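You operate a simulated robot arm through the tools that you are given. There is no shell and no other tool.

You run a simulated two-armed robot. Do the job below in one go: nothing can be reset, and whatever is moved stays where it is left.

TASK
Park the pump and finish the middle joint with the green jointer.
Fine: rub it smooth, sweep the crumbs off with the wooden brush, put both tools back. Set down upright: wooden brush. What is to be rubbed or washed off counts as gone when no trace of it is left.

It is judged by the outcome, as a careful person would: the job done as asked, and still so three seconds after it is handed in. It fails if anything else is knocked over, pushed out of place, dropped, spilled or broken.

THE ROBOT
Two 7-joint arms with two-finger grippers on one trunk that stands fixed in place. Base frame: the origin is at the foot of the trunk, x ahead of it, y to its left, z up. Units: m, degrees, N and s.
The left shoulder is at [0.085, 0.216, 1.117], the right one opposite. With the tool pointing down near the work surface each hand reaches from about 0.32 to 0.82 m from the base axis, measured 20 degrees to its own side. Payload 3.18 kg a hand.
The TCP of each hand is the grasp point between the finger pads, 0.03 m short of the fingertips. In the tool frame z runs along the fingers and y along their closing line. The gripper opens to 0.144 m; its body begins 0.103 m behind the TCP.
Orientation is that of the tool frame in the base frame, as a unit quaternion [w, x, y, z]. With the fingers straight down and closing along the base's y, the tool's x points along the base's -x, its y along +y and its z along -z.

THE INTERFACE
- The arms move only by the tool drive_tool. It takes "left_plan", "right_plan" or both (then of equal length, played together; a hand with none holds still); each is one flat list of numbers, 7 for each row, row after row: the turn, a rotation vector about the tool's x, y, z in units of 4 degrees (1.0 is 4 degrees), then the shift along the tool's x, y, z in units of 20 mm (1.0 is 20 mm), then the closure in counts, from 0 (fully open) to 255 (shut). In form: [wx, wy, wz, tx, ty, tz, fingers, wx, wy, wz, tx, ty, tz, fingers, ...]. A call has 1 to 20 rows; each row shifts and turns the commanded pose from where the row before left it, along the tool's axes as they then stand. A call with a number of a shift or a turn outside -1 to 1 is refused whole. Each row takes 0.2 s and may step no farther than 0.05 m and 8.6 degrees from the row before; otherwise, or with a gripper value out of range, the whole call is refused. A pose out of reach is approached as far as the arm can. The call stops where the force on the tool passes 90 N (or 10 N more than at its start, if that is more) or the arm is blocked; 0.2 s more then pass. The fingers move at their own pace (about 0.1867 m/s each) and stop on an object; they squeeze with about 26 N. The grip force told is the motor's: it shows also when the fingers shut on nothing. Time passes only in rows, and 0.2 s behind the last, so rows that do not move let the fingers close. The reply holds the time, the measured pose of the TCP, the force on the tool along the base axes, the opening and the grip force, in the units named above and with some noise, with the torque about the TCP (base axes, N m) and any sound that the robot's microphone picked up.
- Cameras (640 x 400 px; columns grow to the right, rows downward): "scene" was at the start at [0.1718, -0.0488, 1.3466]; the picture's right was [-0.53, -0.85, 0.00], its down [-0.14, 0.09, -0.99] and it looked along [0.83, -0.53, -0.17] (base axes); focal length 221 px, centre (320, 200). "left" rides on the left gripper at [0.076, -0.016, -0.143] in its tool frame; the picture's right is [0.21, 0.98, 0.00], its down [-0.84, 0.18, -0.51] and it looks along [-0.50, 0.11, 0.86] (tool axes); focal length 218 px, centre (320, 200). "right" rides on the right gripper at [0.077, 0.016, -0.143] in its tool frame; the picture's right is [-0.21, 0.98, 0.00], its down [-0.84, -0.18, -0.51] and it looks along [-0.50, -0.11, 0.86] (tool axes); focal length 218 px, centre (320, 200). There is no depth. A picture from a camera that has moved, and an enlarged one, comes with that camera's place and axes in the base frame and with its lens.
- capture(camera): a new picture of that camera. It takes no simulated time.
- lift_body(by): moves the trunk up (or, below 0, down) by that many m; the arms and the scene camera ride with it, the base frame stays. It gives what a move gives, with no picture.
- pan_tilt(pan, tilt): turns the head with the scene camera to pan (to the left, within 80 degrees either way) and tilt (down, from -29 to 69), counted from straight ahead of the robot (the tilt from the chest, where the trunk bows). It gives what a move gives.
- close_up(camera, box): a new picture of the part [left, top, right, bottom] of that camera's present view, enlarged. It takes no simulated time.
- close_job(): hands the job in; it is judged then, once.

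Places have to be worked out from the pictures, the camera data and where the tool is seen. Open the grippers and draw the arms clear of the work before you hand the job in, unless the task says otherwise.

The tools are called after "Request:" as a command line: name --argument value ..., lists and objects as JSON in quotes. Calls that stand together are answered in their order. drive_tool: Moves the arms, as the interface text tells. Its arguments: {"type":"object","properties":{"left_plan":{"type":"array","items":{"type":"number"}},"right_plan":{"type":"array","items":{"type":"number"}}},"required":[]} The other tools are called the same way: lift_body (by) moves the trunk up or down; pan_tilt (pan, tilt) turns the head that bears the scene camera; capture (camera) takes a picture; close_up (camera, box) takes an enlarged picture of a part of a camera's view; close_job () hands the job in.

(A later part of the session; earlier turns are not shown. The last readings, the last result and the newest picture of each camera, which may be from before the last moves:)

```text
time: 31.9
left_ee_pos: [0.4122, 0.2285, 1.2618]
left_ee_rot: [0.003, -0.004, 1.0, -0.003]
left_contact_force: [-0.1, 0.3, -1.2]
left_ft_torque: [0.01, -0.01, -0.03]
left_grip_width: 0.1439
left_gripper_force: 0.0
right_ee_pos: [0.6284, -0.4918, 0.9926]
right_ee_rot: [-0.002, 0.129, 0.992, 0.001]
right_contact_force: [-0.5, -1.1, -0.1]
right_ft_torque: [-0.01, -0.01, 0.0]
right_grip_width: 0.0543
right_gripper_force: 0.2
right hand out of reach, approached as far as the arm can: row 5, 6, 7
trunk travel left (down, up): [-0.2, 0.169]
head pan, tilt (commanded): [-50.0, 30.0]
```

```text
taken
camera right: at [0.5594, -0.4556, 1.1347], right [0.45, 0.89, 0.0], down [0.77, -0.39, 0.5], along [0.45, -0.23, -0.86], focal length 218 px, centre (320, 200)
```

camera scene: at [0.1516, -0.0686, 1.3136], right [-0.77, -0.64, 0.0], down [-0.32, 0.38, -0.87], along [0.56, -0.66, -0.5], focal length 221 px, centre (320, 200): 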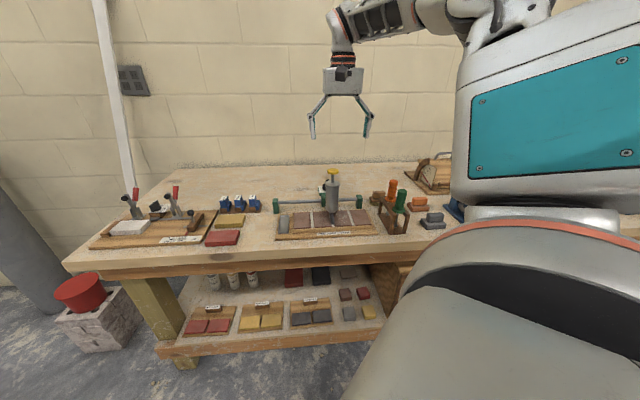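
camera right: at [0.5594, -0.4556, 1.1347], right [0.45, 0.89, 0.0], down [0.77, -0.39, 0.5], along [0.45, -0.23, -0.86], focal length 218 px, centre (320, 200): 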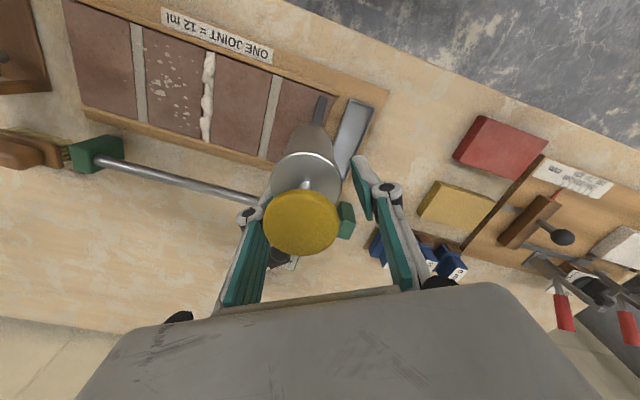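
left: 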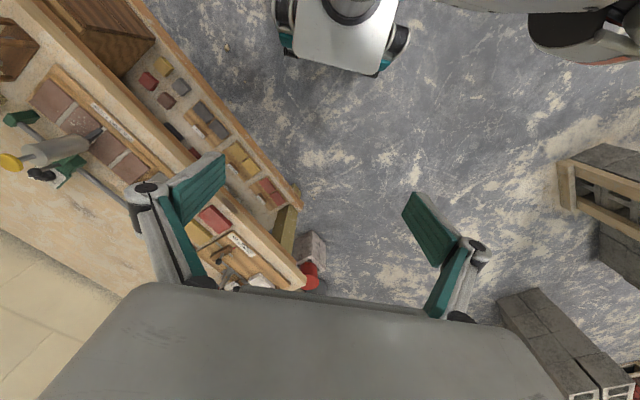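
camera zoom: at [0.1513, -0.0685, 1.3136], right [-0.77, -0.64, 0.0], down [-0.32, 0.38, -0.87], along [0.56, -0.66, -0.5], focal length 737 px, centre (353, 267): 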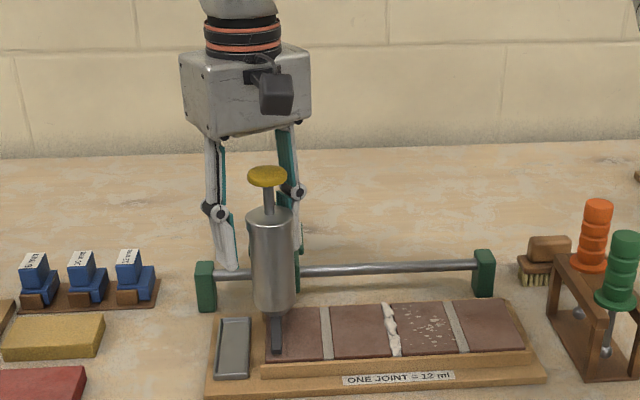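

The arm hit its yaw limit at u 0.097, so the pump still needs about 40 mm to the tray. I open the fingers a bit, turn the hand 20 degrees counter-clockwise and re-centre on the cylinder.

Request:
drive_tool --right_plan '[0, 0, 0, 0, 0, 0, 60, 0, 0, 0, 0, 0, 0, 60, 0, 0, -1, 0, 0, 0, 60, 0, 0, -1, 0, 0, 0, 60, 0, 0, -1, 0, 0, 0, 60, 0, 0, -1, 0, 0, 0, 60, 0, 0, -1, 0, 0, 0, 60, 0, 0, 0, 0.5, 0.25, 0, 60, 0, 0, 0, 0.55, 0.25, 0, 60, 0, 0, 0, 0, 0, 0, 60]'

Request:
capture --camera "right"

Request:
close_up --camera "scene" --box '[240, 120, 380, 240]'

```text
time: 34.1
left_ee_pos: [0.4116, 0.2273, 1.2612]
left_ee_rot: [0.002, -0.003, 1.0, -0.004]
left_contact_force: [0.6, -0.5, -0.4]
left_ft_torque: [0.01, 0.01, 0.04]
left_grip_width: 0.1443
left_gripper_force: 0.0
right_ee_pos: [0.6039, -0.4813, 0.9914]
right_ee_rot: [0.0, -0.043, 0.999, 0.0]
right_contact_force: [-0.3, -0.7, 0.3]
right_ft_torque: [0.01, 0.02, -0.04]
right_grip_width: 0.1102
right_gripper_force: 0.1
trunk travel left (down, up): [-0.2, 0.169]
head pan, tilt (commanded): [-50.0, 30.0]
```

```text
taken
camera right: at [0.5279, -0.4717, 1.1341], right [0.12, 0.99, 0.0], down [0.86, -0.11, 0.51], along [0.5, -0.06, -0.86], focal length 218 px, centre (320, 200)
```

right: 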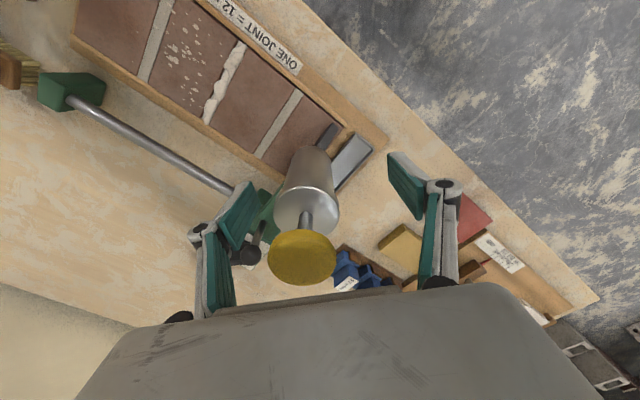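

```text
3.33 times, centred on (310, 180) of scene
camera zoom: at [0.1516, -0.0685, 1.3135], right [-0.77, -0.64, 0.0], down [-0.32, 0.38, -0.87], along [0.56, -0.66, -0.5], focal length 737 px, centre (353, 267)
```

zoom: 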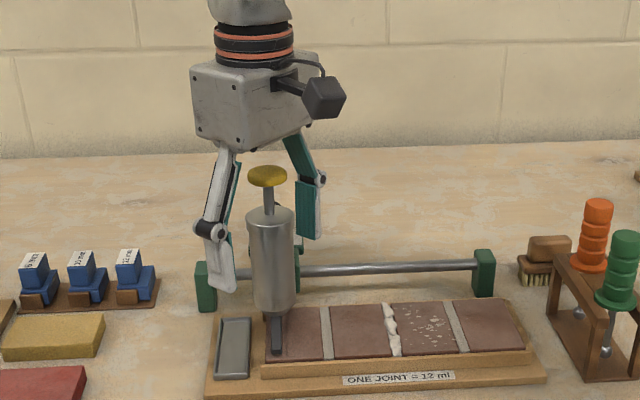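

The fingers clear the ball handle. I narrow them to a loose fit again and push 34 mm further along the rail.

Request:
drive_tool --right_plan '[0, 0, 0, 0, 0, 0, 160, 0, 0, 0, 0, 0, 0, 160, 0, 0, 0, -0.383, 0.322, 0, 160, 0, 0, 0, -0.383, 0.322, 0, 160, 0, 0, 0, -0.383, 0.322, 0, 160, 0, 0, 0, -0.153, 0.128, 0, 160, 0, 0, 0, 0, 0, 0, 160]'

Request:
capture --camera "right"

Request:
close_up --camera "scene" --box '[240, 120, 380, 240]'

```text
time: 35.7
left_ee_pos: [0.4121, 0.2278, 1.2606]
left_ee_rot: [0.003, -0.003, 1.0, -0.004]
left_contact_force: [0.2, -0.6, -0.1]
left_ft_torque: [-0.03, -0.01, -0.03]
left_grip_width: 0.1442
left_gripper_force: 0.1
right_ee_pos: [0.6289, -0.4588, 0.9929]
right_ee_rot: [0.0, -0.043, 0.999, 0.0]
right_contact_force: [-0.7, -1.0, 0.2]
right_ft_torque: [0.0, -0.03, -0.02]
right_grip_width: 0.054
right_gripper_force: 0.0
trunk travel left (down, up): [-0.2, 0.169]
head pan, tilt (commanded): [-50.0, 30.0]
```

```text
taken
camera right: at [0.5524, -0.4481, 1.1345], right [0.12, 0.99, 0.0], down [0.85, -0.11, 0.51], along [0.5, -0.06, -0.86], focal length 218 px, centre (320, 200)
```

right: 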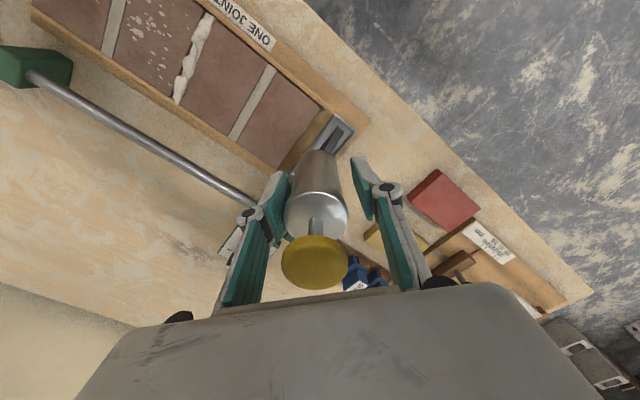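

```text
3.33 times, centred on (310, 180) of scene
camera zoom: at [0.1514, -0.0685, 1.3136], right [-0.77, -0.64, 0.0], down [-0.32, 0.38, -0.87], along [0.56, -0.66, -0.5], focal length 737 px, centre (353, 267)
```

zoom: 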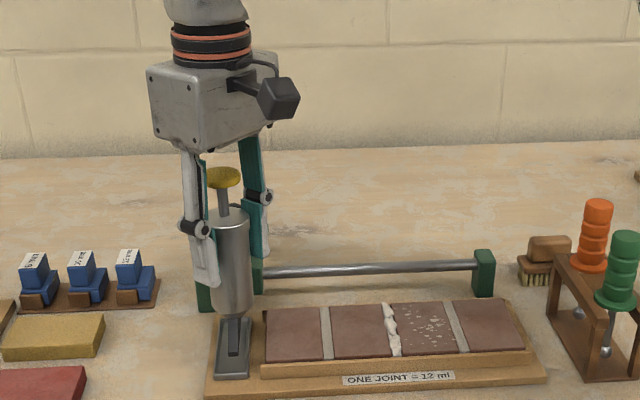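

The nozzle now stands over the tray. I check centring in an enlargement before deciding if it needs a few more millimetres.

Request:
close_up --camera "scene" --box '[275, 190, 325, 240]'

Request:
close_up --camera "right" --box '[270, 90, 370, 260]'

```text
8.00 times, centred on (300, 215) of scene
camera zoom: at [0.1514, -0.0685, 1.3136], right [-0.77, -0.64, 0.0], down [-0.32, 0.38, -0.87], along [0.56, -0.66, -0.5], focal length 1769 px, centre (480, 80)
```

zoom: 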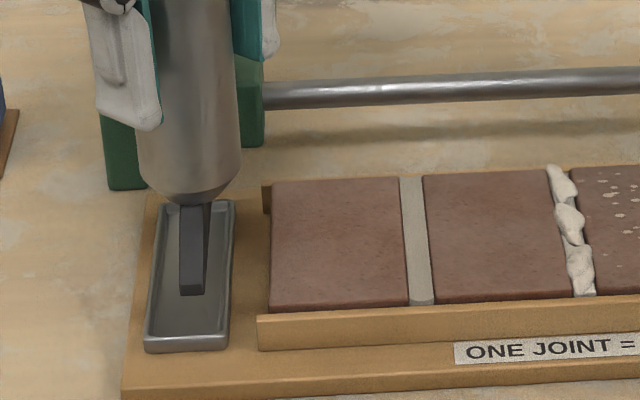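

```text
2.35 times, centred on (320, 175) of right
camera zoom: at [0.5524, -0.4481, 1.1345], right [0.12, 0.99, 0.0], down [0.85, -0.11, 0.51], along [0.5, -0.06, -0.86], focal length 514 px, centre (320, 259)
```

zoom: 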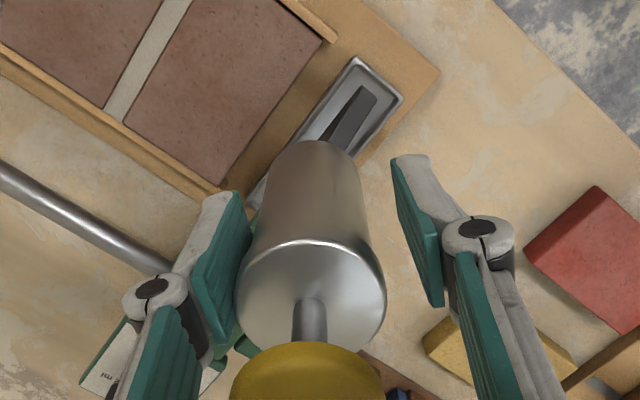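

The nozzle is centred over the tray in both views, so the pump is parked. I open the fingers and rise straight up clear of the knob.

Request:
drive_tool --right_plan '[0, 0, 0, 0, 0, 0, 70, 0, 0, 0, 0, 0, 0, 60, 0, 0, 0, 0, 0, -0.5, 60, 0, 0, 0, 0, 0, -1, 60, 0, 0, 0, 0, 0, -1, 60, 0, 0, 0, 0, 0, -1, 60, 0, 0, 0, 0, 0, -1, 60, 0, 0, 0, 0, 0, -1, 60, 0, 0, 0, 0, 0, -1, 60, 0, 0, 0, 0, 0, -1, 60]'

Request:
close_up --camera "scene" --box '[240, 120, 380, 240]'

Request:
capture --camera "right"

```text
time: 37.9
left_ee_pos: [0.4126, 0.228, 1.2608]
left_ee_rot: [0.003, -0.003, 1.0, -0.003]
left_contact_force: [0.8, 0.4, -0.3]
left_ft_torque: [0.01, -0.01, 0.01]
left_grip_width: 0.1439
left_gripper_force: 0.0
right_ee_pos: [0.6309, -0.4586, 1.1424]
right_ee_rot: [-0.001, -0.042, 0.999, -0.001]
right_contact_force: [0.2, -0.5, 0.5]
right_ft_torque: [0.01, -0.01, -0.01]
right_grip_width: 0.1102
right_gripper_force: 0.1
trunk travel left (down, up): [-0.2, 0.169]
head pan, tilt (commanded): [-50.0, 30.0]
```

```text
3.33 times, centred on (310, 180) of scene
camera zoom: at [0.1511, -0.0683, 1.3137], right [-0.77, -0.64, 0.0], down [-0.32, 0.38, -0.87], along [0.56, -0.66, -0.5], focal length 737 px, centre (353, 267)
```

zoom: 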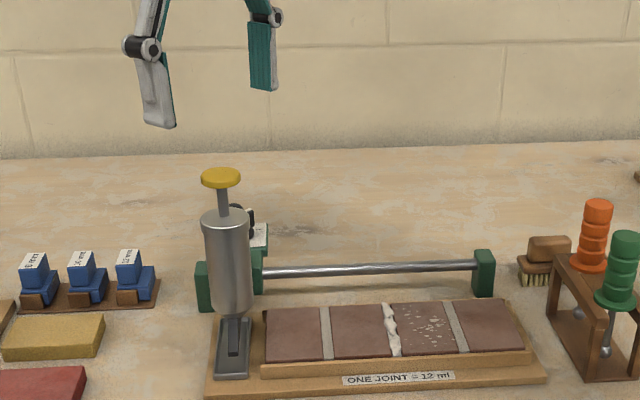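

```text
taken
camera right: at [0.5532, -0.4474, 1.2849], right [0.12, 0.99, 0.0], down [0.86, -0.11, 0.51], along [0.5, -0.06, -0.86], focal length 218 px, centre (320, 200)
```

right: 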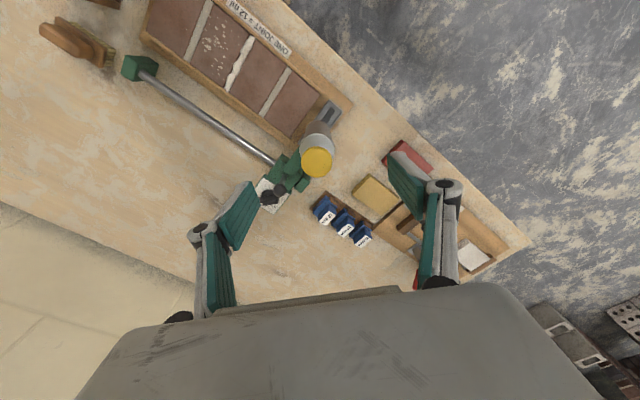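

The pump is released and stands parked by the left stop. Next I travel at safe height to above the green jointer at about [0.347, -0.694] and turn the hand clockwise for the grasp.

Request:
drive_tool --right_plan '[0, 0, 0, 0.766, -0.643, 0, 60, 0, 0, 0, 0.766, -0.643, 0, 60, 0, 0, 0, 0.766, -0.643, 0, 60, 0, 0, 0, 0.766, -0.643, 0, 60, 0, 0, 0, 0.766, -0.643, 0, 60, 0, 0, 0, 0.766, -0.643, 0, 60, 0, 0, 0, 0.766, -0.643, 0, 60, 0, 0, 0, 0.766, -0.643, 0, 60, 0, 0, 0, 0.766, -0.643, 0, 60, 0, 0, 0, 0.766, -0.643, 0, 60, 0, 0, 0, 0.766, -0.643, 0, 60, 0, 0, 0, 0.766, -0.643, 0, 60, 0, 0, 0, 0.766, -0.643, 0, 60, 0, 0, 0, 0.766, -0.643, 0, 60, 0, 0, 0, 0.766, -0.643, 0, 60, 0, 0, 0, 0.766, -0.643, 0, 60]'

Request:
drive_tool --right_plan '[0, 0, 1, 0, 0, 0, 60, 0, 0, 1, 0, 0, 0, 60, 0, 0, 1, 0, 0, 0, 60, 0, 0, 1, 0, 0, 0, 60, 0, 0, 1, 0, 0, 0, 60, 0, 0, 1, 0, 0, 0, 60, 0, 0, 1, 0, 0, 0, 60, 0, 0, 1, 0, 0, 0, 60, 0, 0, 0.75, 0, 0, 0, 60]'

Request:
capture --camera "right"

Request:
capture --camera "scene"

```text
time: 41.3
left_ee_pos: [0.4123, 0.2274, 1.2607]
left_ee_rot: [0.002, -0.003, 1.0, -0.003]
left_contact_force: [-0.9, 0.0, -0.2]
left_ft_torque: [0.02, -0.02, 0.01]
left_grip_width: 0.144
left_gripper_force: 0.1
right_ee_pos: [0.4042, -0.6851, 1.1437]
right_ee_rot: [0.0, -0.043, 0.999, 0.001]
right_contact_force: [0.2, -0.3, 0.9]
right_ft_torque: [0.04, 0.0, -0.02]
right_grip_width: 0.11
right_gripper_force: 0.1
trunk travel left (down, up): [-0.2, 0.169]
head pan, tilt (commanded): [-50.0, 30.0]
```

```text
time: 43.3
left_ee_pos: [0.4123, 0.2273, 1.2602]
left_ee_rot: [0.002, -0.004, 1.0, -0.004]
left_contact_force: [0.3, 0.4, -0.5]
left_ft_torque: [-0.01, -0.01, 0.0]
left_grip_width: 0.144
left_gripper_force: 0.0
right_ee_pos: [0.4026, -0.6844, 1.1423]
right_ee_rot: [0.0, 0.26, 0.966, 0.0]
right_contact_force: [0.4, 0.5, 0.5]
right_ft_torque: [-0.02, -0.03, 0.01]
right_grip_width: 0.1103
right_gripper_force: 0.1
trunk travel left (down, up): [-0.2, 0.169]
head pan, tilt (commanded): [-50.0, 30.0]
```

```text
taken
camera right: at [0.3461, -0.6319, 1.2847], right [0.67, 0.74, 0.0], down [0.64, -0.58, 0.51], along [0.38, -0.34, -0.86], focal length 218 px, centre (320, 200)
```

right: 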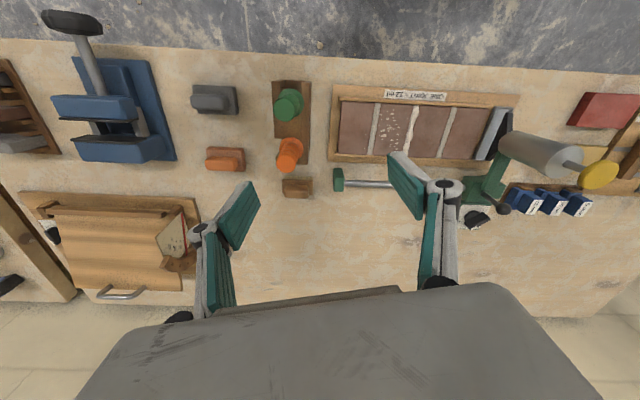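

```text
taken
camera scene: at [0.1514, -0.0685, 1.3136], right [-0.77, -0.64, 0.0], down [-0.32, 0.38, -0.87], along [0.56, -0.66, -0.5], focal length 221 px, centre (320, 200)
```

scene: 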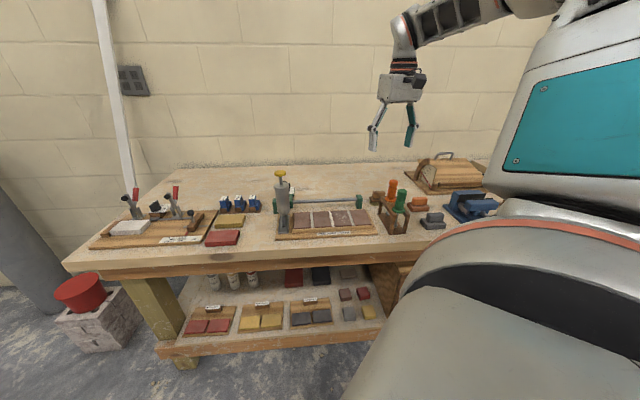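

This view squares with the bench. I zoom on the rack, the brush, and the middle joint from here.

Request:
close_up --camera "right" --box '[255, 65, 335, 205]'

Request:
close_up --camera "right" --box '[330, 75, 510, 195]'

Request:
close_up --camera "right" --box '[360, 85, 440, 165]'

Request:
close_up --camera "right" --box '[265, 160, 345, 210]'

```text
2.86 times, centred on (295, 135) of right
camera zoom: at [0.3461, -0.6319, 1.2847], right [0.67, 0.74, 0.0], down [0.64, -0.58, 0.51], along [0.38, -0.34, -0.86], focal length 624 px, centre (391, 386)
```

zoom: 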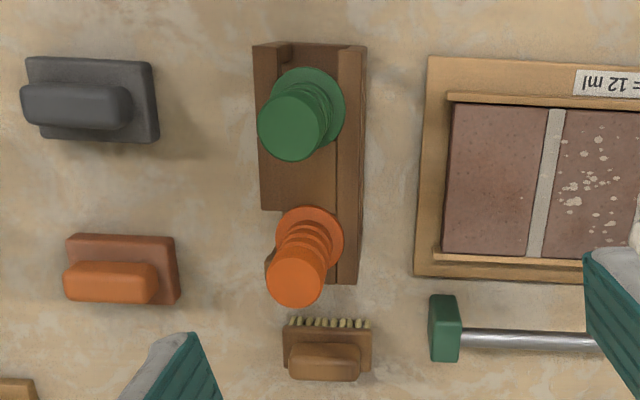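

```text
3.33 times, centred on (420, 135) of right
camera zoom: at [0.3461, -0.6319, 1.2847], right [0.67, 0.74, 0.0], down [0.64, -0.58, 0.51], along [0.38, -0.34, -0.86], focal length 728 px, centre (-13, 417)
```

zoom: 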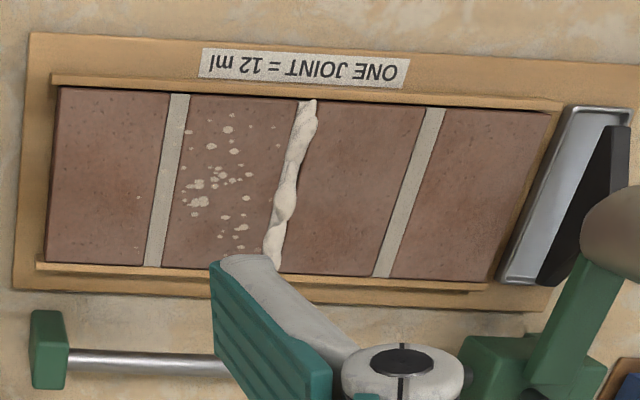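

```text
5.00 times, centred on (400, 125) of right
camera zoom: at [0.3461, -0.6319, 1.2847], right [0.67, 0.74, 0.0], down [0.64, -0.58, 0.51], along [0.38, -0.34, -0.86], focal length 1091 px, centre (-80, 575)
```

zoom: 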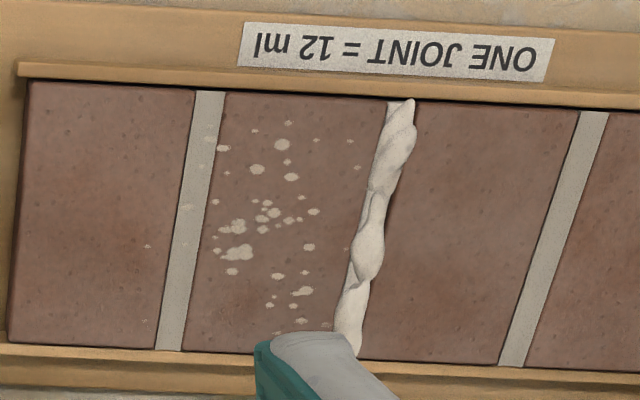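

```text
8.00 times, centred on (305, 185) of right
camera zoom: at [0.3461, -0.6319, 1.2847], right [0.67, 0.74, 0.0], down [0.64, -0.58, 0.51], along [0.38, -0.34, -0.86], focal length 1746 px, centre (440, 320)
```

zoom: 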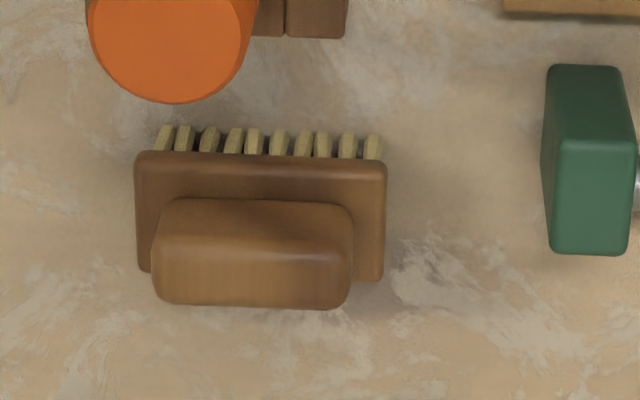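

The rack's slots are open gaps between two rails, so the jointer can be lifted straight up. Green's axis works out at about [0.349, -0.693], handle top z 0.99; I move over it and check the alignment.

Request:
drive_tool --right_plan '[0, 0, 0, 0.7, -0.57, 0, 60, 0, 0, 0, 0.7, -0.57, 0, 60, 0, 0, 0, 0.71, -0.58, 0, 60, 0, 0, 0, 0, 0, 0, 60]'

Request:
capture --camera "right"

Request:
close_up --camera "right" --box '[270, 90, 370, 190]'

```text
time: 44.3
left_ee_pos: [0.4126, 0.2284, 1.2593]
left_ee_rot: [0.002, -0.003, 1.0, -0.004]
left_contact_force: [-1.0, 0.6, -0.2]
left_ft_torque: [-0.05, 0.02, 0.03]
left_grip_width: 0.144
left_gripper_force: 0.0
right_ee_pos: [0.3508, -0.6946, 1.1425]
right_ee_rot: [-0.001, 0.26, 0.966, 0.0]
right_contact_force: [0.5, -0.3, -0.4]
right_ft_torque: [0.02, 0.04, 0.0]
right_grip_width: 0.1103
right_gripper_force: 0.0
trunk travel left (down, up): [-0.2, 0.169]
head pan, tilt (commanded): [-50.0, 30.0]
```

```text
taken
camera right: at [0.2931, -0.641, 1.2851], right [0.67, 0.74, 0.0], down [0.64, -0.58, 0.51], along [0.38, -0.34, -0.86], focal length 218 px, centre (320, 200)
```

right: 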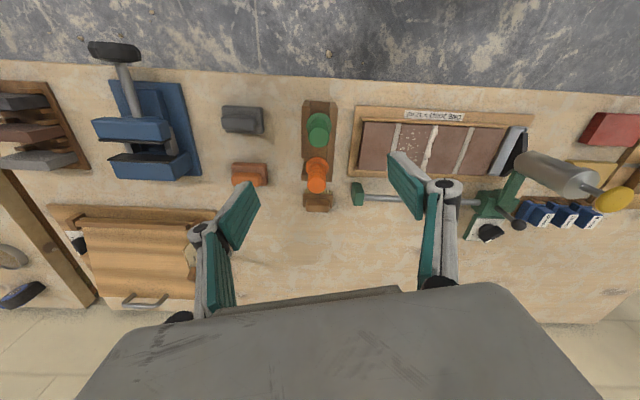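

```text
4.00 times, centred on (320, 140) of right
camera zoom: at [0.2931, -0.641, 1.2851], right [0.67, 0.74, 0.0], down [0.64, -0.58, 0.51], along [0.38, -0.34, -0.86], focal length 873 px, centre (320, 440)
```

zoom: 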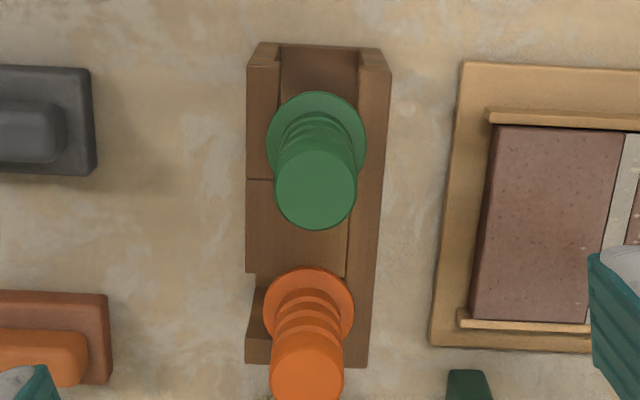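

The handle top is within about 2 mm of the hand's axis. I correct that and descend with open fingers to z 0.968, gripping depth on the handle.

Request:
drive_tool --right_plan '[0, 0, 0, 0.1, -0.1, 1, 60, 0, 0, 0, 0, 0, 1, 60, 0, 0, 0, 0, 0, 1, 60, 0, 0, 0, 0, 0, 1, 60, 0, 0, 0, 0, 0, 1, 60, 0, 0, 0, 0, 0, 1, 60, 0, 0, 0, 0, 0, 1, 60, 0, 0, 0, 0, 0, 1, 60, 0, 0, 0, 0, 0, 0.7, 60, 0, 0, 0, 0, 0, 0, 60]'

Request:
capture --camera "right"

Request:
close_up --camera "scene" --box '[340, 130, 460, 250]'

```text
time: 46.5
left_ee_pos: [0.4132, 0.2284, 1.262]
left_ee_rot: [0.002, -0.003, 1.0, -0.004]
left_contact_force: [0.0, 0.8, 0.3]
left_ft_torque: [0.0, 0.01, 0.0]
left_grip_width: 0.144
left_gripper_force: 0.2
right_ee_pos: [0.3474, -0.6956, 0.9684]
right_ee_rot: [0.0, 0.26, 0.966, 0.0]
right_contact_force: [0.2, -0.1, 0.1]
right_ft_torque: [0.0, 0.03, -0.03]
right_grip_width: 0.11
right_gripper_force: 0.0
trunk travel left (down, up): [-0.2, 0.169]
head pan, tilt (commanded): [-50.0, 30.0]
```

```text
taken
camera right: at [0.2893, -0.6423, 1.1102], right [0.67, 0.74, 0.0], down [0.64, -0.58, 0.51], along [0.38, -0.34, -0.86], focal length 218 px, centre (320, 200)
```

right: 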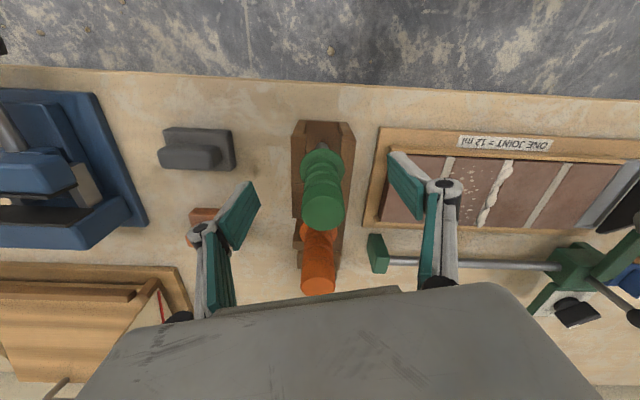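

```text
3.33 times, centred on (400, 190) of scene
camera zoom: at [0.1512, -0.0684, 1.3137], right [-0.77, -0.64, 0.0], down [-0.32, 0.38, -0.87], along [0.56, -0.66, -0.5], focal length 737 px, centre (53, 233)
```

zoom: 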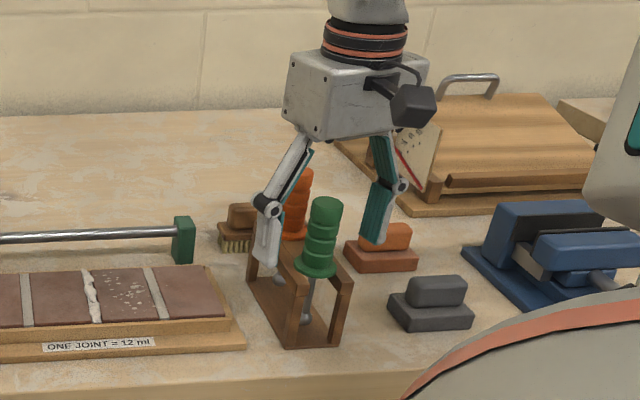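

The handle sits between the fingers within 2 mm. I close the grip and check the width.

Request:
drive_tool --right_plan '[0, 0, 0, 0, 0.05, 0, 120, 0, 0, 0, 0, 0, 0, 170, 0, 0, 0, 0, 0, 0, 220, 0, 0, 0, 0, 0, 0, 255, 0, 0, 0, 0, 0, 0, 255, 0, 0, 0, 0, 0, 0, 255]'

Request:
capture --camera "right"

Request:
close_up --camera "scene" --box '[340, 130, 460, 250]'

```text
time: 47.9
left_ee_pos: [0.4127, 0.2277, 1.2604]
left_ee_rot: [0.002, -0.003, 1.0, -0.004]
left_contact_force: [-0.5, -0.3, 0.6]
left_ft_torque: [-0.01, 0.03, -0.01]
left_grip_width: 0.1442
left_gripper_force: 0.0
right_ee_pos: [0.3478, -0.6956, 0.9679]
right_ee_rot: [0.0, 0.261, 0.965, 0.0]
right_contact_force: [0.2, -0.4, 0.4]
right_ft_torque: [0.0, 0.0, 0.03]
right_grip_width: 0.0266
right_gripper_force: 26.6
trunk travel left (down, up): [-0.2, 0.169]
head pan, tilt (commanded): [-50.0, 30.0]
```

```text
taken
camera right: at [0.2903, -0.6415, 1.1104], right [0.67, 0.74, 0.0], down [0.64, -0.58, 0.51], along [0.38, -0.34, -0.86], focal length 218 px, centre (320, 200)
```

right: 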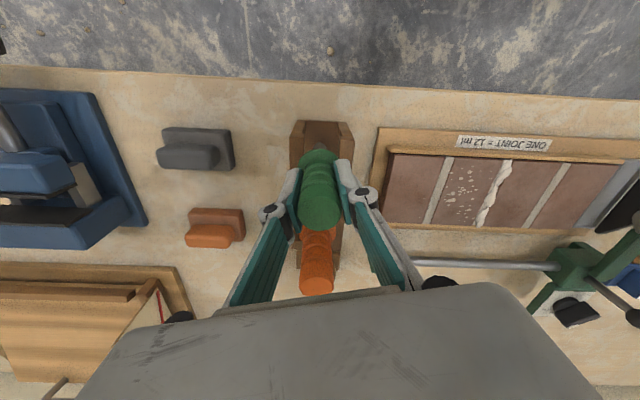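

```text
3.33 times, centred on (400, 190) of scene
camera zoom: at [0.1514, -0.0686, 1.3136], right [-0.77, -0.64, 0.0], down [-0.32, 0.38, -0.87], along [0.56, -0.66, -0.5], focal length 737 px, centre (53, 233)
```

zoom: 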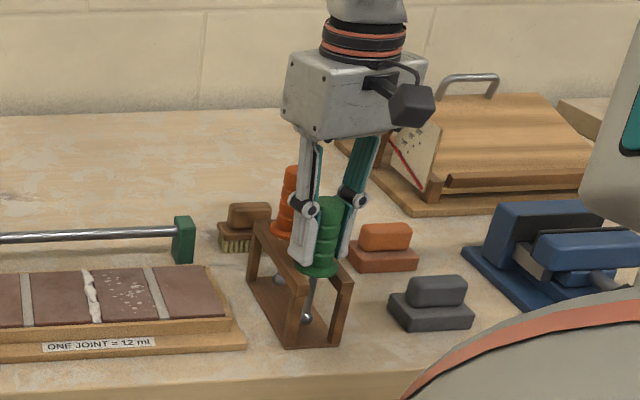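

The handle is gripped (26.6 mm, 26.6 N); home TCP pose is [0.348, -0.696, 0.968] at yaw -30. I lift a little and check that only the jointer rises.

Request:
drive_tool --right_plan '[0, 0, 0, 0, 0, -0.5, 255, 0, 0, 0, 0, 0, -0.5, 255, 0, 0, 0, 0, 0, -0.5, 255]'

Request:
close_up --camera "scene" --box '[340, 130, 460, 250]'

```text
time: 48.7
left_ee_pos: [0.4136, 0.2284, 1.2611]
left_ee_rot: [0.002, -0.003, 1.0, -0.003]
left_contact_force: [-0.3, 0.7, 0.6]
left_ft_torque: [-0.05, -0.01, -0.01]
left_grip_width: 0.1443
left_gripper_force: 0.0
right_ee_pos: [0.348, -0.6944, 0.9984]
right_ee_rot: [0.0, 0.26, 0.966, -0.001]
right_contact_force: [1.4, -1.0, -0.4]
right_ft_torque: [-0.01, 0.01, 0.0]
right_grip_width: 0.0264
right_gripper_force: 25.4
trunk travel left (down, up): [-0.2, 0.169]
head pan, tilt (commanded): [-50.0, 30.0]
```

```text
3.33 times, centred on (400, 190) of scene
camera zoom: at [0.1512, -0.0683, 1.3137], right [-0.77, -0.64, 0.0], down [-0.32, 0.38, -0.87], along [0.56, -0.66, -0.5], focal length 737 px, centre (53, 233)
```

zoom: 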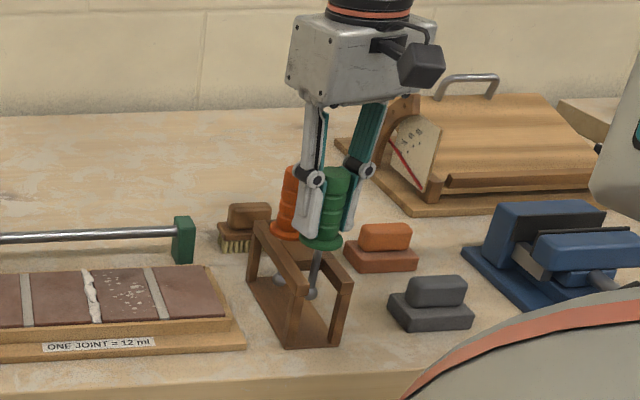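

Only the jointer rises, with no side force beyond 1.5 N. I lift it the rest of the way out, to TCP z about 1.10.

Request:
drive_tool --right_plan '[0, 0, 0, 0, 0, -0.5, 255, 0, 0, 0, 0, 0, -0.5, 255, 0, 0, 0, 0, 0, -0.8, 255, 0, 0, 0, 0, 0, -0.8, 255, 0, 0, 0, 0, 0, -0.8, 255, 0, 0, 0, 0, 0, -0.8, 255, 0, 0, 0, 0, 0, -0.8, 255, 0, 0, 0, 0, 0, 0, 255]'

Request:
close_up --camera "scene" --box '[340, 100, 460, 240]'

Request:
capture --camera "right"

```text
time: 50.5
left_ee_pos: [0.4122, 0.2278, 1.2611]
left_ee_rot: [0.002, -0.003, 1.0, -0.003]
left_contact_force: [0.3, -0.2, -0.3]
left_ft_torque: [0.0, 0.05, 0.0]
left_grip_width: 0.1441
left_gripper_force: 0.0
right_ee_pos: [0.3475, -0.6929, 1.0989]
right_ee_rot: [0.0, 0.26, 0.966, 0.0]
right_contact_force: [0.0, 0.8, -1.4]
right_ft_torque: [0.01, 0.0, -0.01]
right_grip_width: 0.0266
right_gripper_force: 26.5
trunk travel left (down, up): [-0.2, 0.169]
head pan, tilt (commanded): [-50.0, 30.0]
```

```text
2.86 times, centred on (400, 170) of scene
camera zoom: at [0.1516, -0.0687, 1.3135], right [-0.77, -0.64, 0.0], down [-0.32, 0.38, -0.87], along [0.56, -0.66, -0.5], focal length 632 px, centre (91, 286)
```

zoom: 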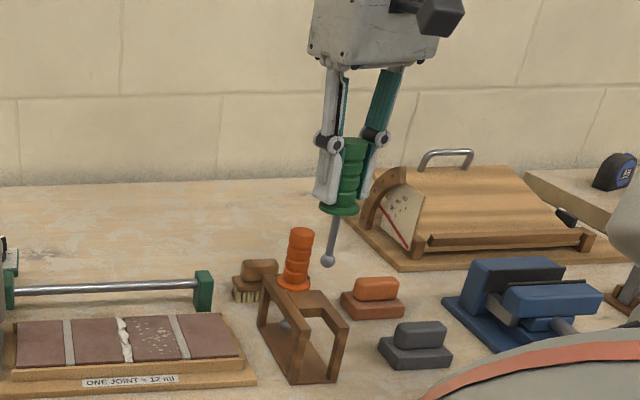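

```text
taken
camera right: at [0.29, -0.6399, 1.2401], right [0.67, 0.74, 0.0], down [0.64, -0.58, 0.51], along [0.38, -0.34, -0.86], focal length 218 px, centre (320, 200)
```

right: 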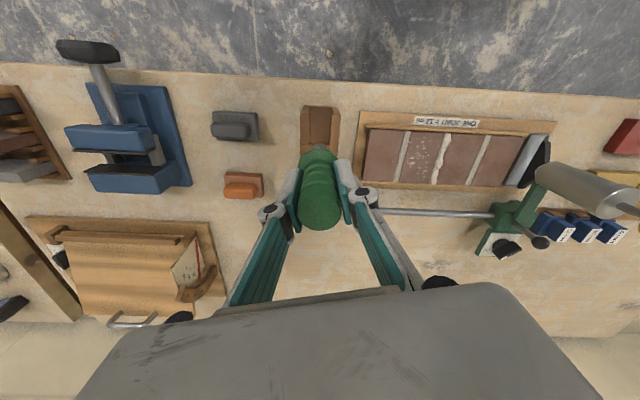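

The jointer is clear of the rack. I turn the hand to yaw 0 and carry it over the front part of the middle joint, near [0.506, -0.554], with the ball about 10 cm above the tiles.

Request:
drive_tool --right_plan '[0, 0, -1, 0, 0, 0, 255, 0, 0, -1, 0, 0, 0, 255, 0, 0, -1, 0, 0, 0, 255, 0, 0, -1, 0, 0, 0, 255, 0, 0, -1, 0, 0, 0, 255, 0, 0, -1, 0, 0, 0, 255, 0, 0, -1, 0, 0, 0, 255, 0, 0, -0.5, 0, 0, 0, 255, 0, 0, 0, -0.794, 0.693, 0, 255, 0, 0, 0, -0.794, 0.693, 0, 255, 0, 0, 0, -0.794, 0.693, 0, 255, 0, 0, 0, -0.794, 0.693, 0, 255, 0, 0, 0, -0.794, 0.693, 0, 255, 0, 0, 0, -0.794, 0.693, 0, 255, 0, 0, 0, -0.794, 0.693, 0, 255, 0, 0, 0, -0.794, 0.693, 0, 255, 0, 0, 0, -0.794, 0.693, 0, 255, 0, 0, 0, -0.794, 0.693, 0, 255, 0, 0, 0, 0, 0, 0, 255]'

Request:
capture --camera "right"

Request:
close_up --camera "scene" --box '[260, 110, 400, 240]'

```text
time: 54.5
left_ee_pos: [0.4115, 0.2273, 1.2612]
left_ee_rot: [0.002, -0.003, 1.0, -0.003]
left_contact_force: [-0.2, -0.2, 0.2]
left_ft_torque: [-0.03, -0.02, 0.0]
left_grip_width: 0.1441
left_gripper_force: 0.0
right_ee_pos: [0.508, -0.556, 1.0986]
right_ee_rot: [0.0, 0.001, 1.0, 0.0]
right_contact_force: [0.1, -0.6, -1.1]
right_ft_torque: [-0.02, 0.0, 0.02]
right_grip_width: 0.0268
right_gripper_force: 25.9
trunk travel left (down, up): [-0.2, 0.169]
head pan, tilt (commanded): [-50.0, 30.0]
```

```text
taken
camera right: at [0.4318, -0.5382, 1.2401], right [0.21, 0.98, 0.0], down [0.84, -0.18, 0.51], along [0.5, -0.11, -0.86], focal length 218 px, centre (320, 200)
```

right: 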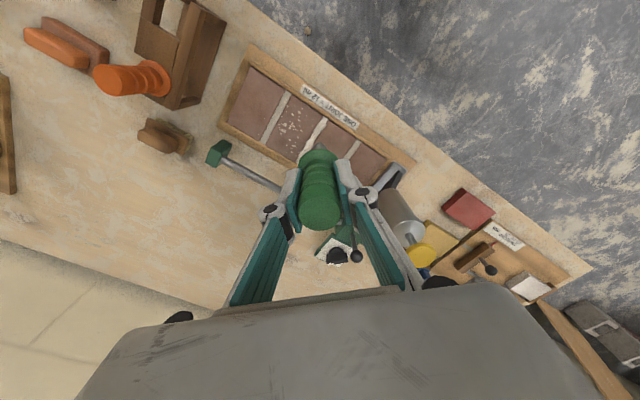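

```text
3.08 times, centred on (330, 175) of scene
camera zoom: at [0.151, -0.0686, 1.3137], right [-0.77, -0.64, 0.0], down [-0.32, 0.38, -0.87], along [0.56, -0.66, -0.5], focal length 680 px, centre (289, 277)
```

zoom: 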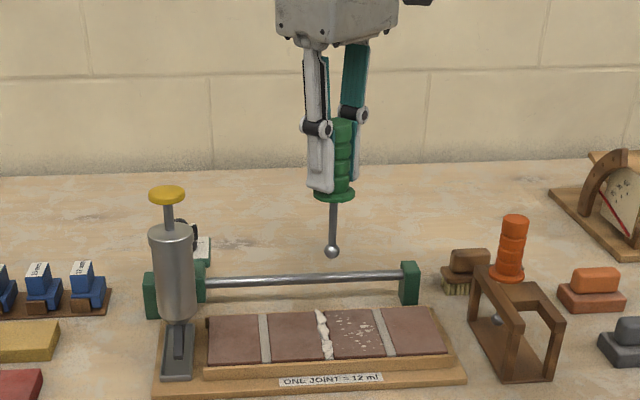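

The ball hangs near [0.508, -0.558, 0.993], so it is about 0.106 m below the TCP. I lower it to roughly 2 cm over the joint and check the sideways alignment.

Request:
drive_tool --right_plan '[0, 0, 0, 0, 0, 0.8, 255, 0, 0, 0, 0, 0, 0.8, 255, 0, 0, 0, 0, 0, 0.8, 255, 0, 0, 0, 0, 0, 0.8, 255, 0, 0, 0, 0, 0, 0.6, 255, 0, 0, 0, 0, 0, 0, 255]'

Request:
close_up --camera "scene" --box '[305, 180, 365, 240]'

Request:
capture --camera "right"

```text
time: 55.9
left_ee_pos: [0.4121, 0.2279, 1.2603]
left_ee_rot: [0.003, -0.003, 1.0, -0.003]
left_contact_force: [0.1, 0.1, 0.1]
left_ft_torque: [-0.05, 0.03, 0.02]
left_grip_width: 0.1439
left_gripper_force: 0.1
right_ee_pos: [0.5066, -0.5557, 1.0232]
right_ee_rot: [0.0, 0.002, 1.0, 0.0]
right_contact_force: [0.2, -0.5, -0.7]
right_ft_torque: [-0.01, 0.0, 0.06]
right_grip_width: 0.0264
right_gripper_force: 26.5
trunk travel left (down, up): [-0.2, 0.169]
head pan, tilt (commanded): [-50.0, 30.0]
```

```text
6.67 times, centred on (335, 210) of scene
camera zoom: at [0.1513, -0.0684, 1.3137], right [-0.77, -0.64, 0.0], down [-0.32, 0.38, -0.87], along [0.56, -0.66, -0.5], focal length 1474 px, centre (220, 133)
```

zoom: 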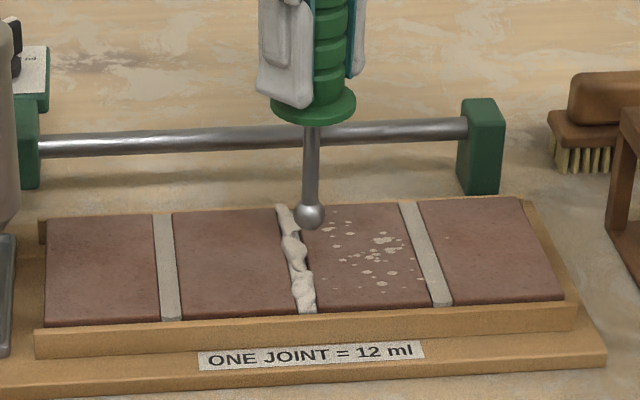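

```text
taken
camera right: at [0.4308, -0.5376, 1.1657], right [0.21, 0.98, 0.0], down [0.84, -0.18, 0.51], along [0.5, -0.11, -0.86], focal length 218 px, centre (320, 200)
```

right: 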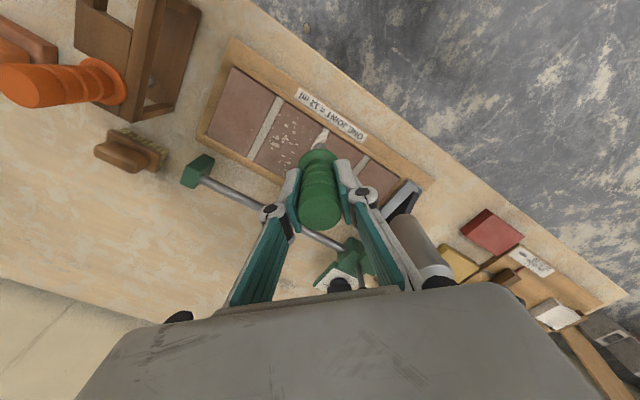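

The ball is over the joint, about 1.5 mm to the right of its centre line. I correct that and lower in small steps, watching the force for first contact.

Request:
drive_tool --right_plan '[0, 0, 0, -0.055, 0.055, 0.4, 255, 0, 0, 0, 0, 0, 0.4, 255, 0, 0, 0, 0, 0, 0.3, 255, 0, 0, 0, 0, 0, 0.2, 255, 0, 0, 0, 0, 0, 0, 255]'

Request:
close_up --camera "scene" --box '[305, 180, 365, 240]'

```text
time: 57.1
left_ee_pos: [0.4121, 0.2276, 1.2606]
left_ee_rot: [0.003, -0.004, 1.0, -0.003]
left_contact_force: [0.0, -0.1, 1.3]
left_ft_torque: [-0.01, -0.02, 0.0]
left_grip_width: 0.1441
left_gripper_force: 0.1
right_ee_pos: [0.507, -0.5536, 0.9986]
right_ee_rot: [0.0, 0.001, 1.0, 0.0]
right_contact_force: [0.2, -0.2, -1.4]
right_ft_torque: [0.01, -0.04, 0.01]
right_grip_width: 0.0265
right_gripper_force: 26.0
trunk travel left (down, up): [-0.2, 0.169]
head pan, tilt (commanded): [-50.0, 30.0]
```

```text
6.67 times, centred on (335, 210) of scene
camera zoom: at [0.1514, -0.0685, 1.3136], right [-0.77, -0.64, 0.0], down [-0.32, 0.38, -0.87], along [0.56, -0.66, -0.5], focal length 1474 px, centre (220, 133)
```

zoom: 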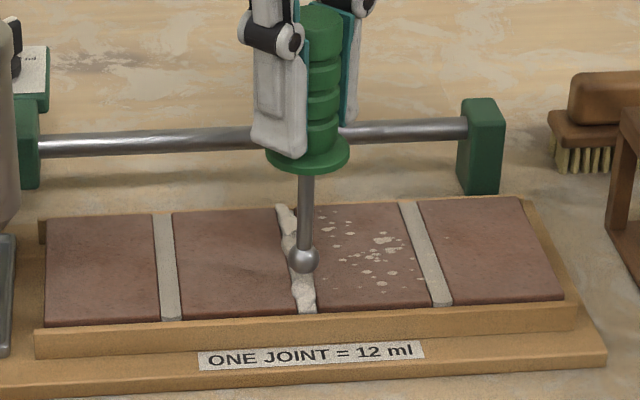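

The ball is now about 8 mm above contact and lined up with the joint. I go down another 6 mm in 2 mm steps.

Request:
drive_tool --right_plan '[0, 0, 0, 0, 0, 0.1, 255, 0, 0, 0, 0, 0, 0.1, 255, 0, 0, 0, 0, 0, 0.1, 255, 0, 0, 0, 0, 0, 0, 255]'

Request:
close_up --camera "scene" --box '[315, 195, 355, 235]'

```text
time: 58.1
left_ee_pos: [0.4128, 0.2284, 1.2602]
left_ee_rot: [0.001, -0.003, 1.0, -0.003]
left_contact_force: [-0.5, 0.1, 0.5]
left_ft_torque: [0.04, 0.01, 0.0]
left_grip_width: 0.144
left_gripper_force: 0.1
right_ee_pos: [0.5079, -0.555, 0.9899]
right_ee_rot: [0.0, 0.001, 1.0, 0.0]
right_contact_force: [0.3, 0.4, -0.7]
right_ft_torque: [-0.03, 0.01, 0.0]
right_grip_width: 0.0264
right_gripper_force: 25.9
trunk travel left (down, up): [-0.2, 0.169]
head pan, tilt (commanded): [-50.0, 30.0]
```

```text
10.00 times, centred on (335, 215) of scene
camera zoom: at [0.1514, -0.0685, 1.3136], right [-0.77, -0.64, 0.0], down [-0.32, 0.38, -0.87], along [0.56, -0.66, -0.5], focal length 2211 px, centre (170, 50)
```

zoom: 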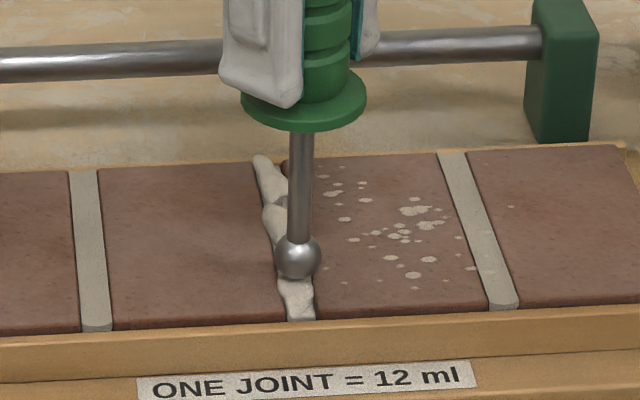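

No contact yet, and the ball is about 2 mm right of the joint's centre. I shift it left by that much and continue down in 1.5 mm steps.

Request:
drive_tool --right_plan '[0, 0, 0, -0.07, 0.07, 0.075, 255, 0, 0, 0, 0, 0, 0.075, 255, 0, 0, 0, 0, 0, 0, 255]'

Request:
close_up --camera "scene" --box '[315, 195, 355, 235]'

```text
time: 58.9
left_ee_pos: [0.4121, 0.2265, 1.2607]
left_ee_rot: [0.002, -0.004, 1.0, -0.003]
left_contact_force: [-0.5, 0.5, 0.7]
left_ft_torque: [0.04, -0.05, 0.02]
left_grip_width: 0.1441
left_gripper_force: 0.0
right_ee_pos: [0.5091, -0.5533, 0.9862]
right_ee_rot: [-0.001, 0.001, 1.0, 0.0]
right_contact_force: [0.5, 0.3, -1.6]
right_ft_torque: [0.01, 0.0, -0.02]
right_grip_width: 0.0264
right_gripper_force: 26.2
trunk travel left (down, up): [-0.2, 0.169]
head pan, tilt (commanded): [-50.0, 30.0]
```

```text
10.00 times, centred on (335, 215) of scene
camera zoom: at [0.1515, -0.0685, 1.3136], right [-0.77, -0.64, 0.0], down [-0.32, 0.38, -0.87], along [0.56, -0.66, -0.5], focal length 2211 px, centre (170, 50)
```

zoom: 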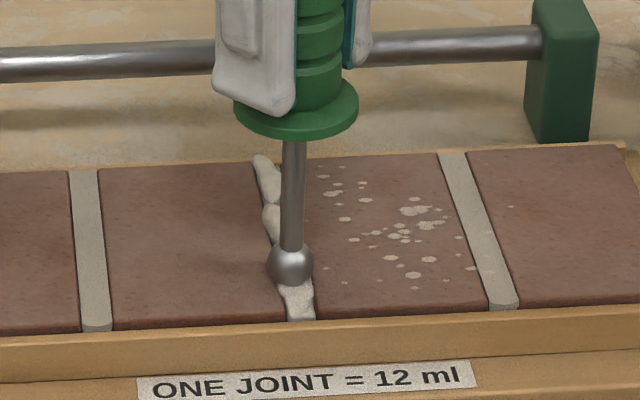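

The ball is now centred and just at the bead. I keep lowering 1.5 mm at a time until force shows.

Request:
drive_tool --right_plan '[0, 0, 0, 0, 0, 0.075, 255, 0, 0, 0, 0, 0, 0.075, 255, 0, 0, 0, 0, 0, 0, 255]'

Request:
close_up --camera "scene" --box '[315, 195, 355, 235]'

```text
time: 59.7
left_ee_pos: [0.4114, 0.2285, 1.2613]
left_ee_rot: [0.002, -0.003, 1.0, -0.003]
left_contact_force: [0.5, 1.0, -0.1]
left_ft_torque: [0.02, -0.02, 0.0]
left_grip_width: 0.1439
left_gripper_force: 0.0
right_ee_pos: [0.5091, -0.5516, 0.9877]
right_ee_rot: [0.002, 0.001, 1.0, -0.001]
right_contact_force: [-3.0, -1.9, 11.9]
right_ft_torque: [-0.16, 0.24, -0.01]
right_grip_width: 0.0265
right_gripper_force: 26.2
trunk travel left (down, up): [-0.2, 0.169]
head pan, tilt (commanded): [-50.0, 30.0]
```

```text
10.00 times, centred on (335, 215) of scene
camera zoom: at [0.1502, -0.0678, 1.314], right [-0.77, -0.64, 0.0], down [-0.32, 0.38, -0.87], along [0.56, -0.66, -0.5], focal length 2211 px, centre (170, 50)
```

zoom: 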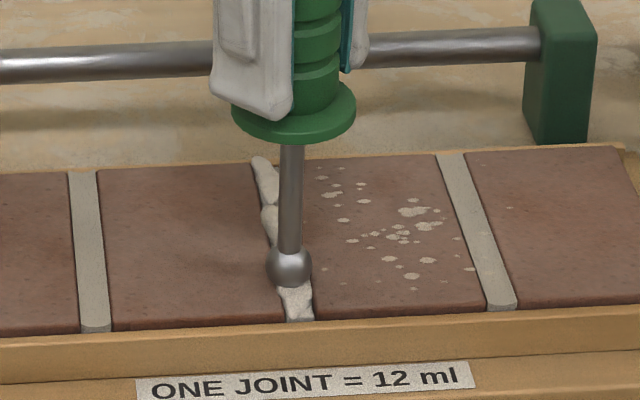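

Contact: about 12 N down, ball resting slightly on the left tile edge (joint centre u -0.0347, ball -0.033). I shift 1.5 mm right and rub toward the front end first, in short steps.

Request:
drive_tool --right_plan '[0, 0, 0, 0.053, -0.053, 0, 255, 0, 0, 0, 0.12, 0.12, 0, 255, 0, 0, 0, 0.12, 0.12, 0, 255, 0, 0, 0, 0.12, 0.12, 0, 255, 0, 0, 0, 0.1, 0.1, 0, 255, 0, 0, 0, 0, 0, 0, 255]'

Request:
close_up --camera "scene" --box '[315, 195, 355, 235]'

```text
time: 61.1
left_ee_pos: [0.4116, 0.2282, 1.2603]
left_ee_rot: [0.003, -0.004, 1.0, -0.003]
left_contact_force: [0.2, 0.3, 0.2]
left_ft_torque: [0.01, 0.02, -0.03]
left_grip_width: 0.1441
left_gripper_force: 0.1
right_ee_pos: [0.4994, -0.5436, 0.9849]
right_ee_rot: [0.0, 0.0, 1.0, -0.001]
right_contact_force: [4.6, -2.3, 7.9]
right_ft_torque: [-0.27, -0.48, 0.0]
right_grip_width: 0.0265
right_gripper_force: 25.6
trunk travel left (down, up): [-0.2, 0.169]
head pan, tilt (commanded): [-50.0, 30.0]
```

```text
10.00 times, centred on (335, 215) of scene
camera zoom: at [0.1513, -0.0681, 1.3137], right [-0.77, -0.64, 0.0], down [-0.32, 0.38, -0.87], along [0.56, -0.66, -0.5], focal length 2211 px, centre (170, 50)
```

zoom: 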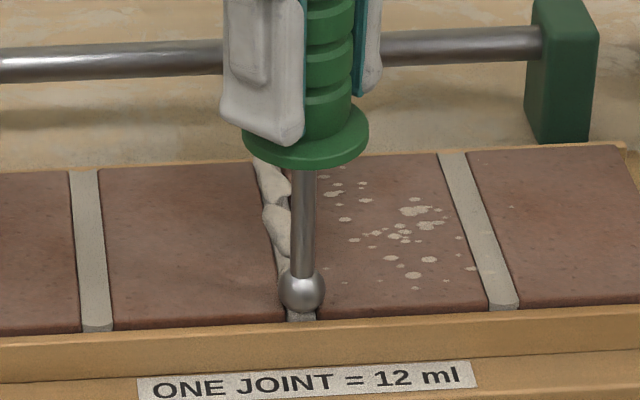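

The bead under the ball has turned flat and grey like the finished joints, so rubbing works at about 8 N. I touch the front end and then stroke back along the whole joint.

Request:
drive_tool --right_plan '[0, 0, 0, 0.12, 0.12, 0, 255, 0, 0, 0, 0, 0, 0, 255, 0, 0, 0, -0.283, -0.283, 0, 255, 0, 0, 0, -0.283, -0.283, 0, 255, 0, 0, 0, -0.283, -0.283, 0, 255, 0, 0, 0, -0.283, -0.283, 0, 255, 0, 0, 0, -0.283, -0.283, 0, 255, 0, 0, 0, -0.283, -0.283, 0, 255, 0, 0, 0, 0, 0, 0, 255]'

Request:
close_up --camera "scene" --box '[315, 195, 355, 235]'

```text
time: 63.1
left_ee_pos: [0.412, 0.2276, 1.2604]
left_ee_rot: [0.002, -0.002, 1.0, -0.005]
left_contact_force: [0.6, 0.2, 0.5]
left_ft_torque: [0.02, -0.02, 0.06]
left_grip_width: 0.144
left_gripper_force: 0.0
right_ee_pos: [0.5307, -0.5775, 0.9847]
right_ee_rot: [0.0, 0.001, 1.0, -0.001]
right_contact_force: [-3.5, 0.1, 2.1]
right_ft_torque: [-0.03, 0.32, 0.03]
right_grip_width: 0.0262
right_gripper_force: 26.2
trunk travel left (down, up): [-0.2, 0.169]
head pan, tilt (commanded): [-50.0, 30.0]
```

```text
10.00 times, centred on (335, 215) of scene
camera zoom: at [0.151, -0.0684, 1.3137], right [-0.77, -0.64, 0.0], down [-0.32, 0.38, -0.87], along [0.56, -0.66, -0.5], focal length 2211 px, centre (170, 50)
```

zoom: 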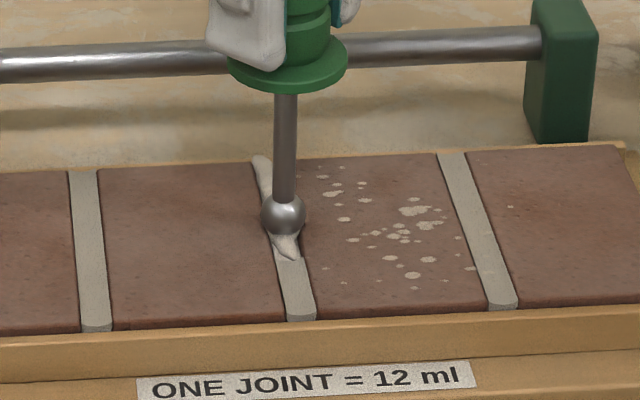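

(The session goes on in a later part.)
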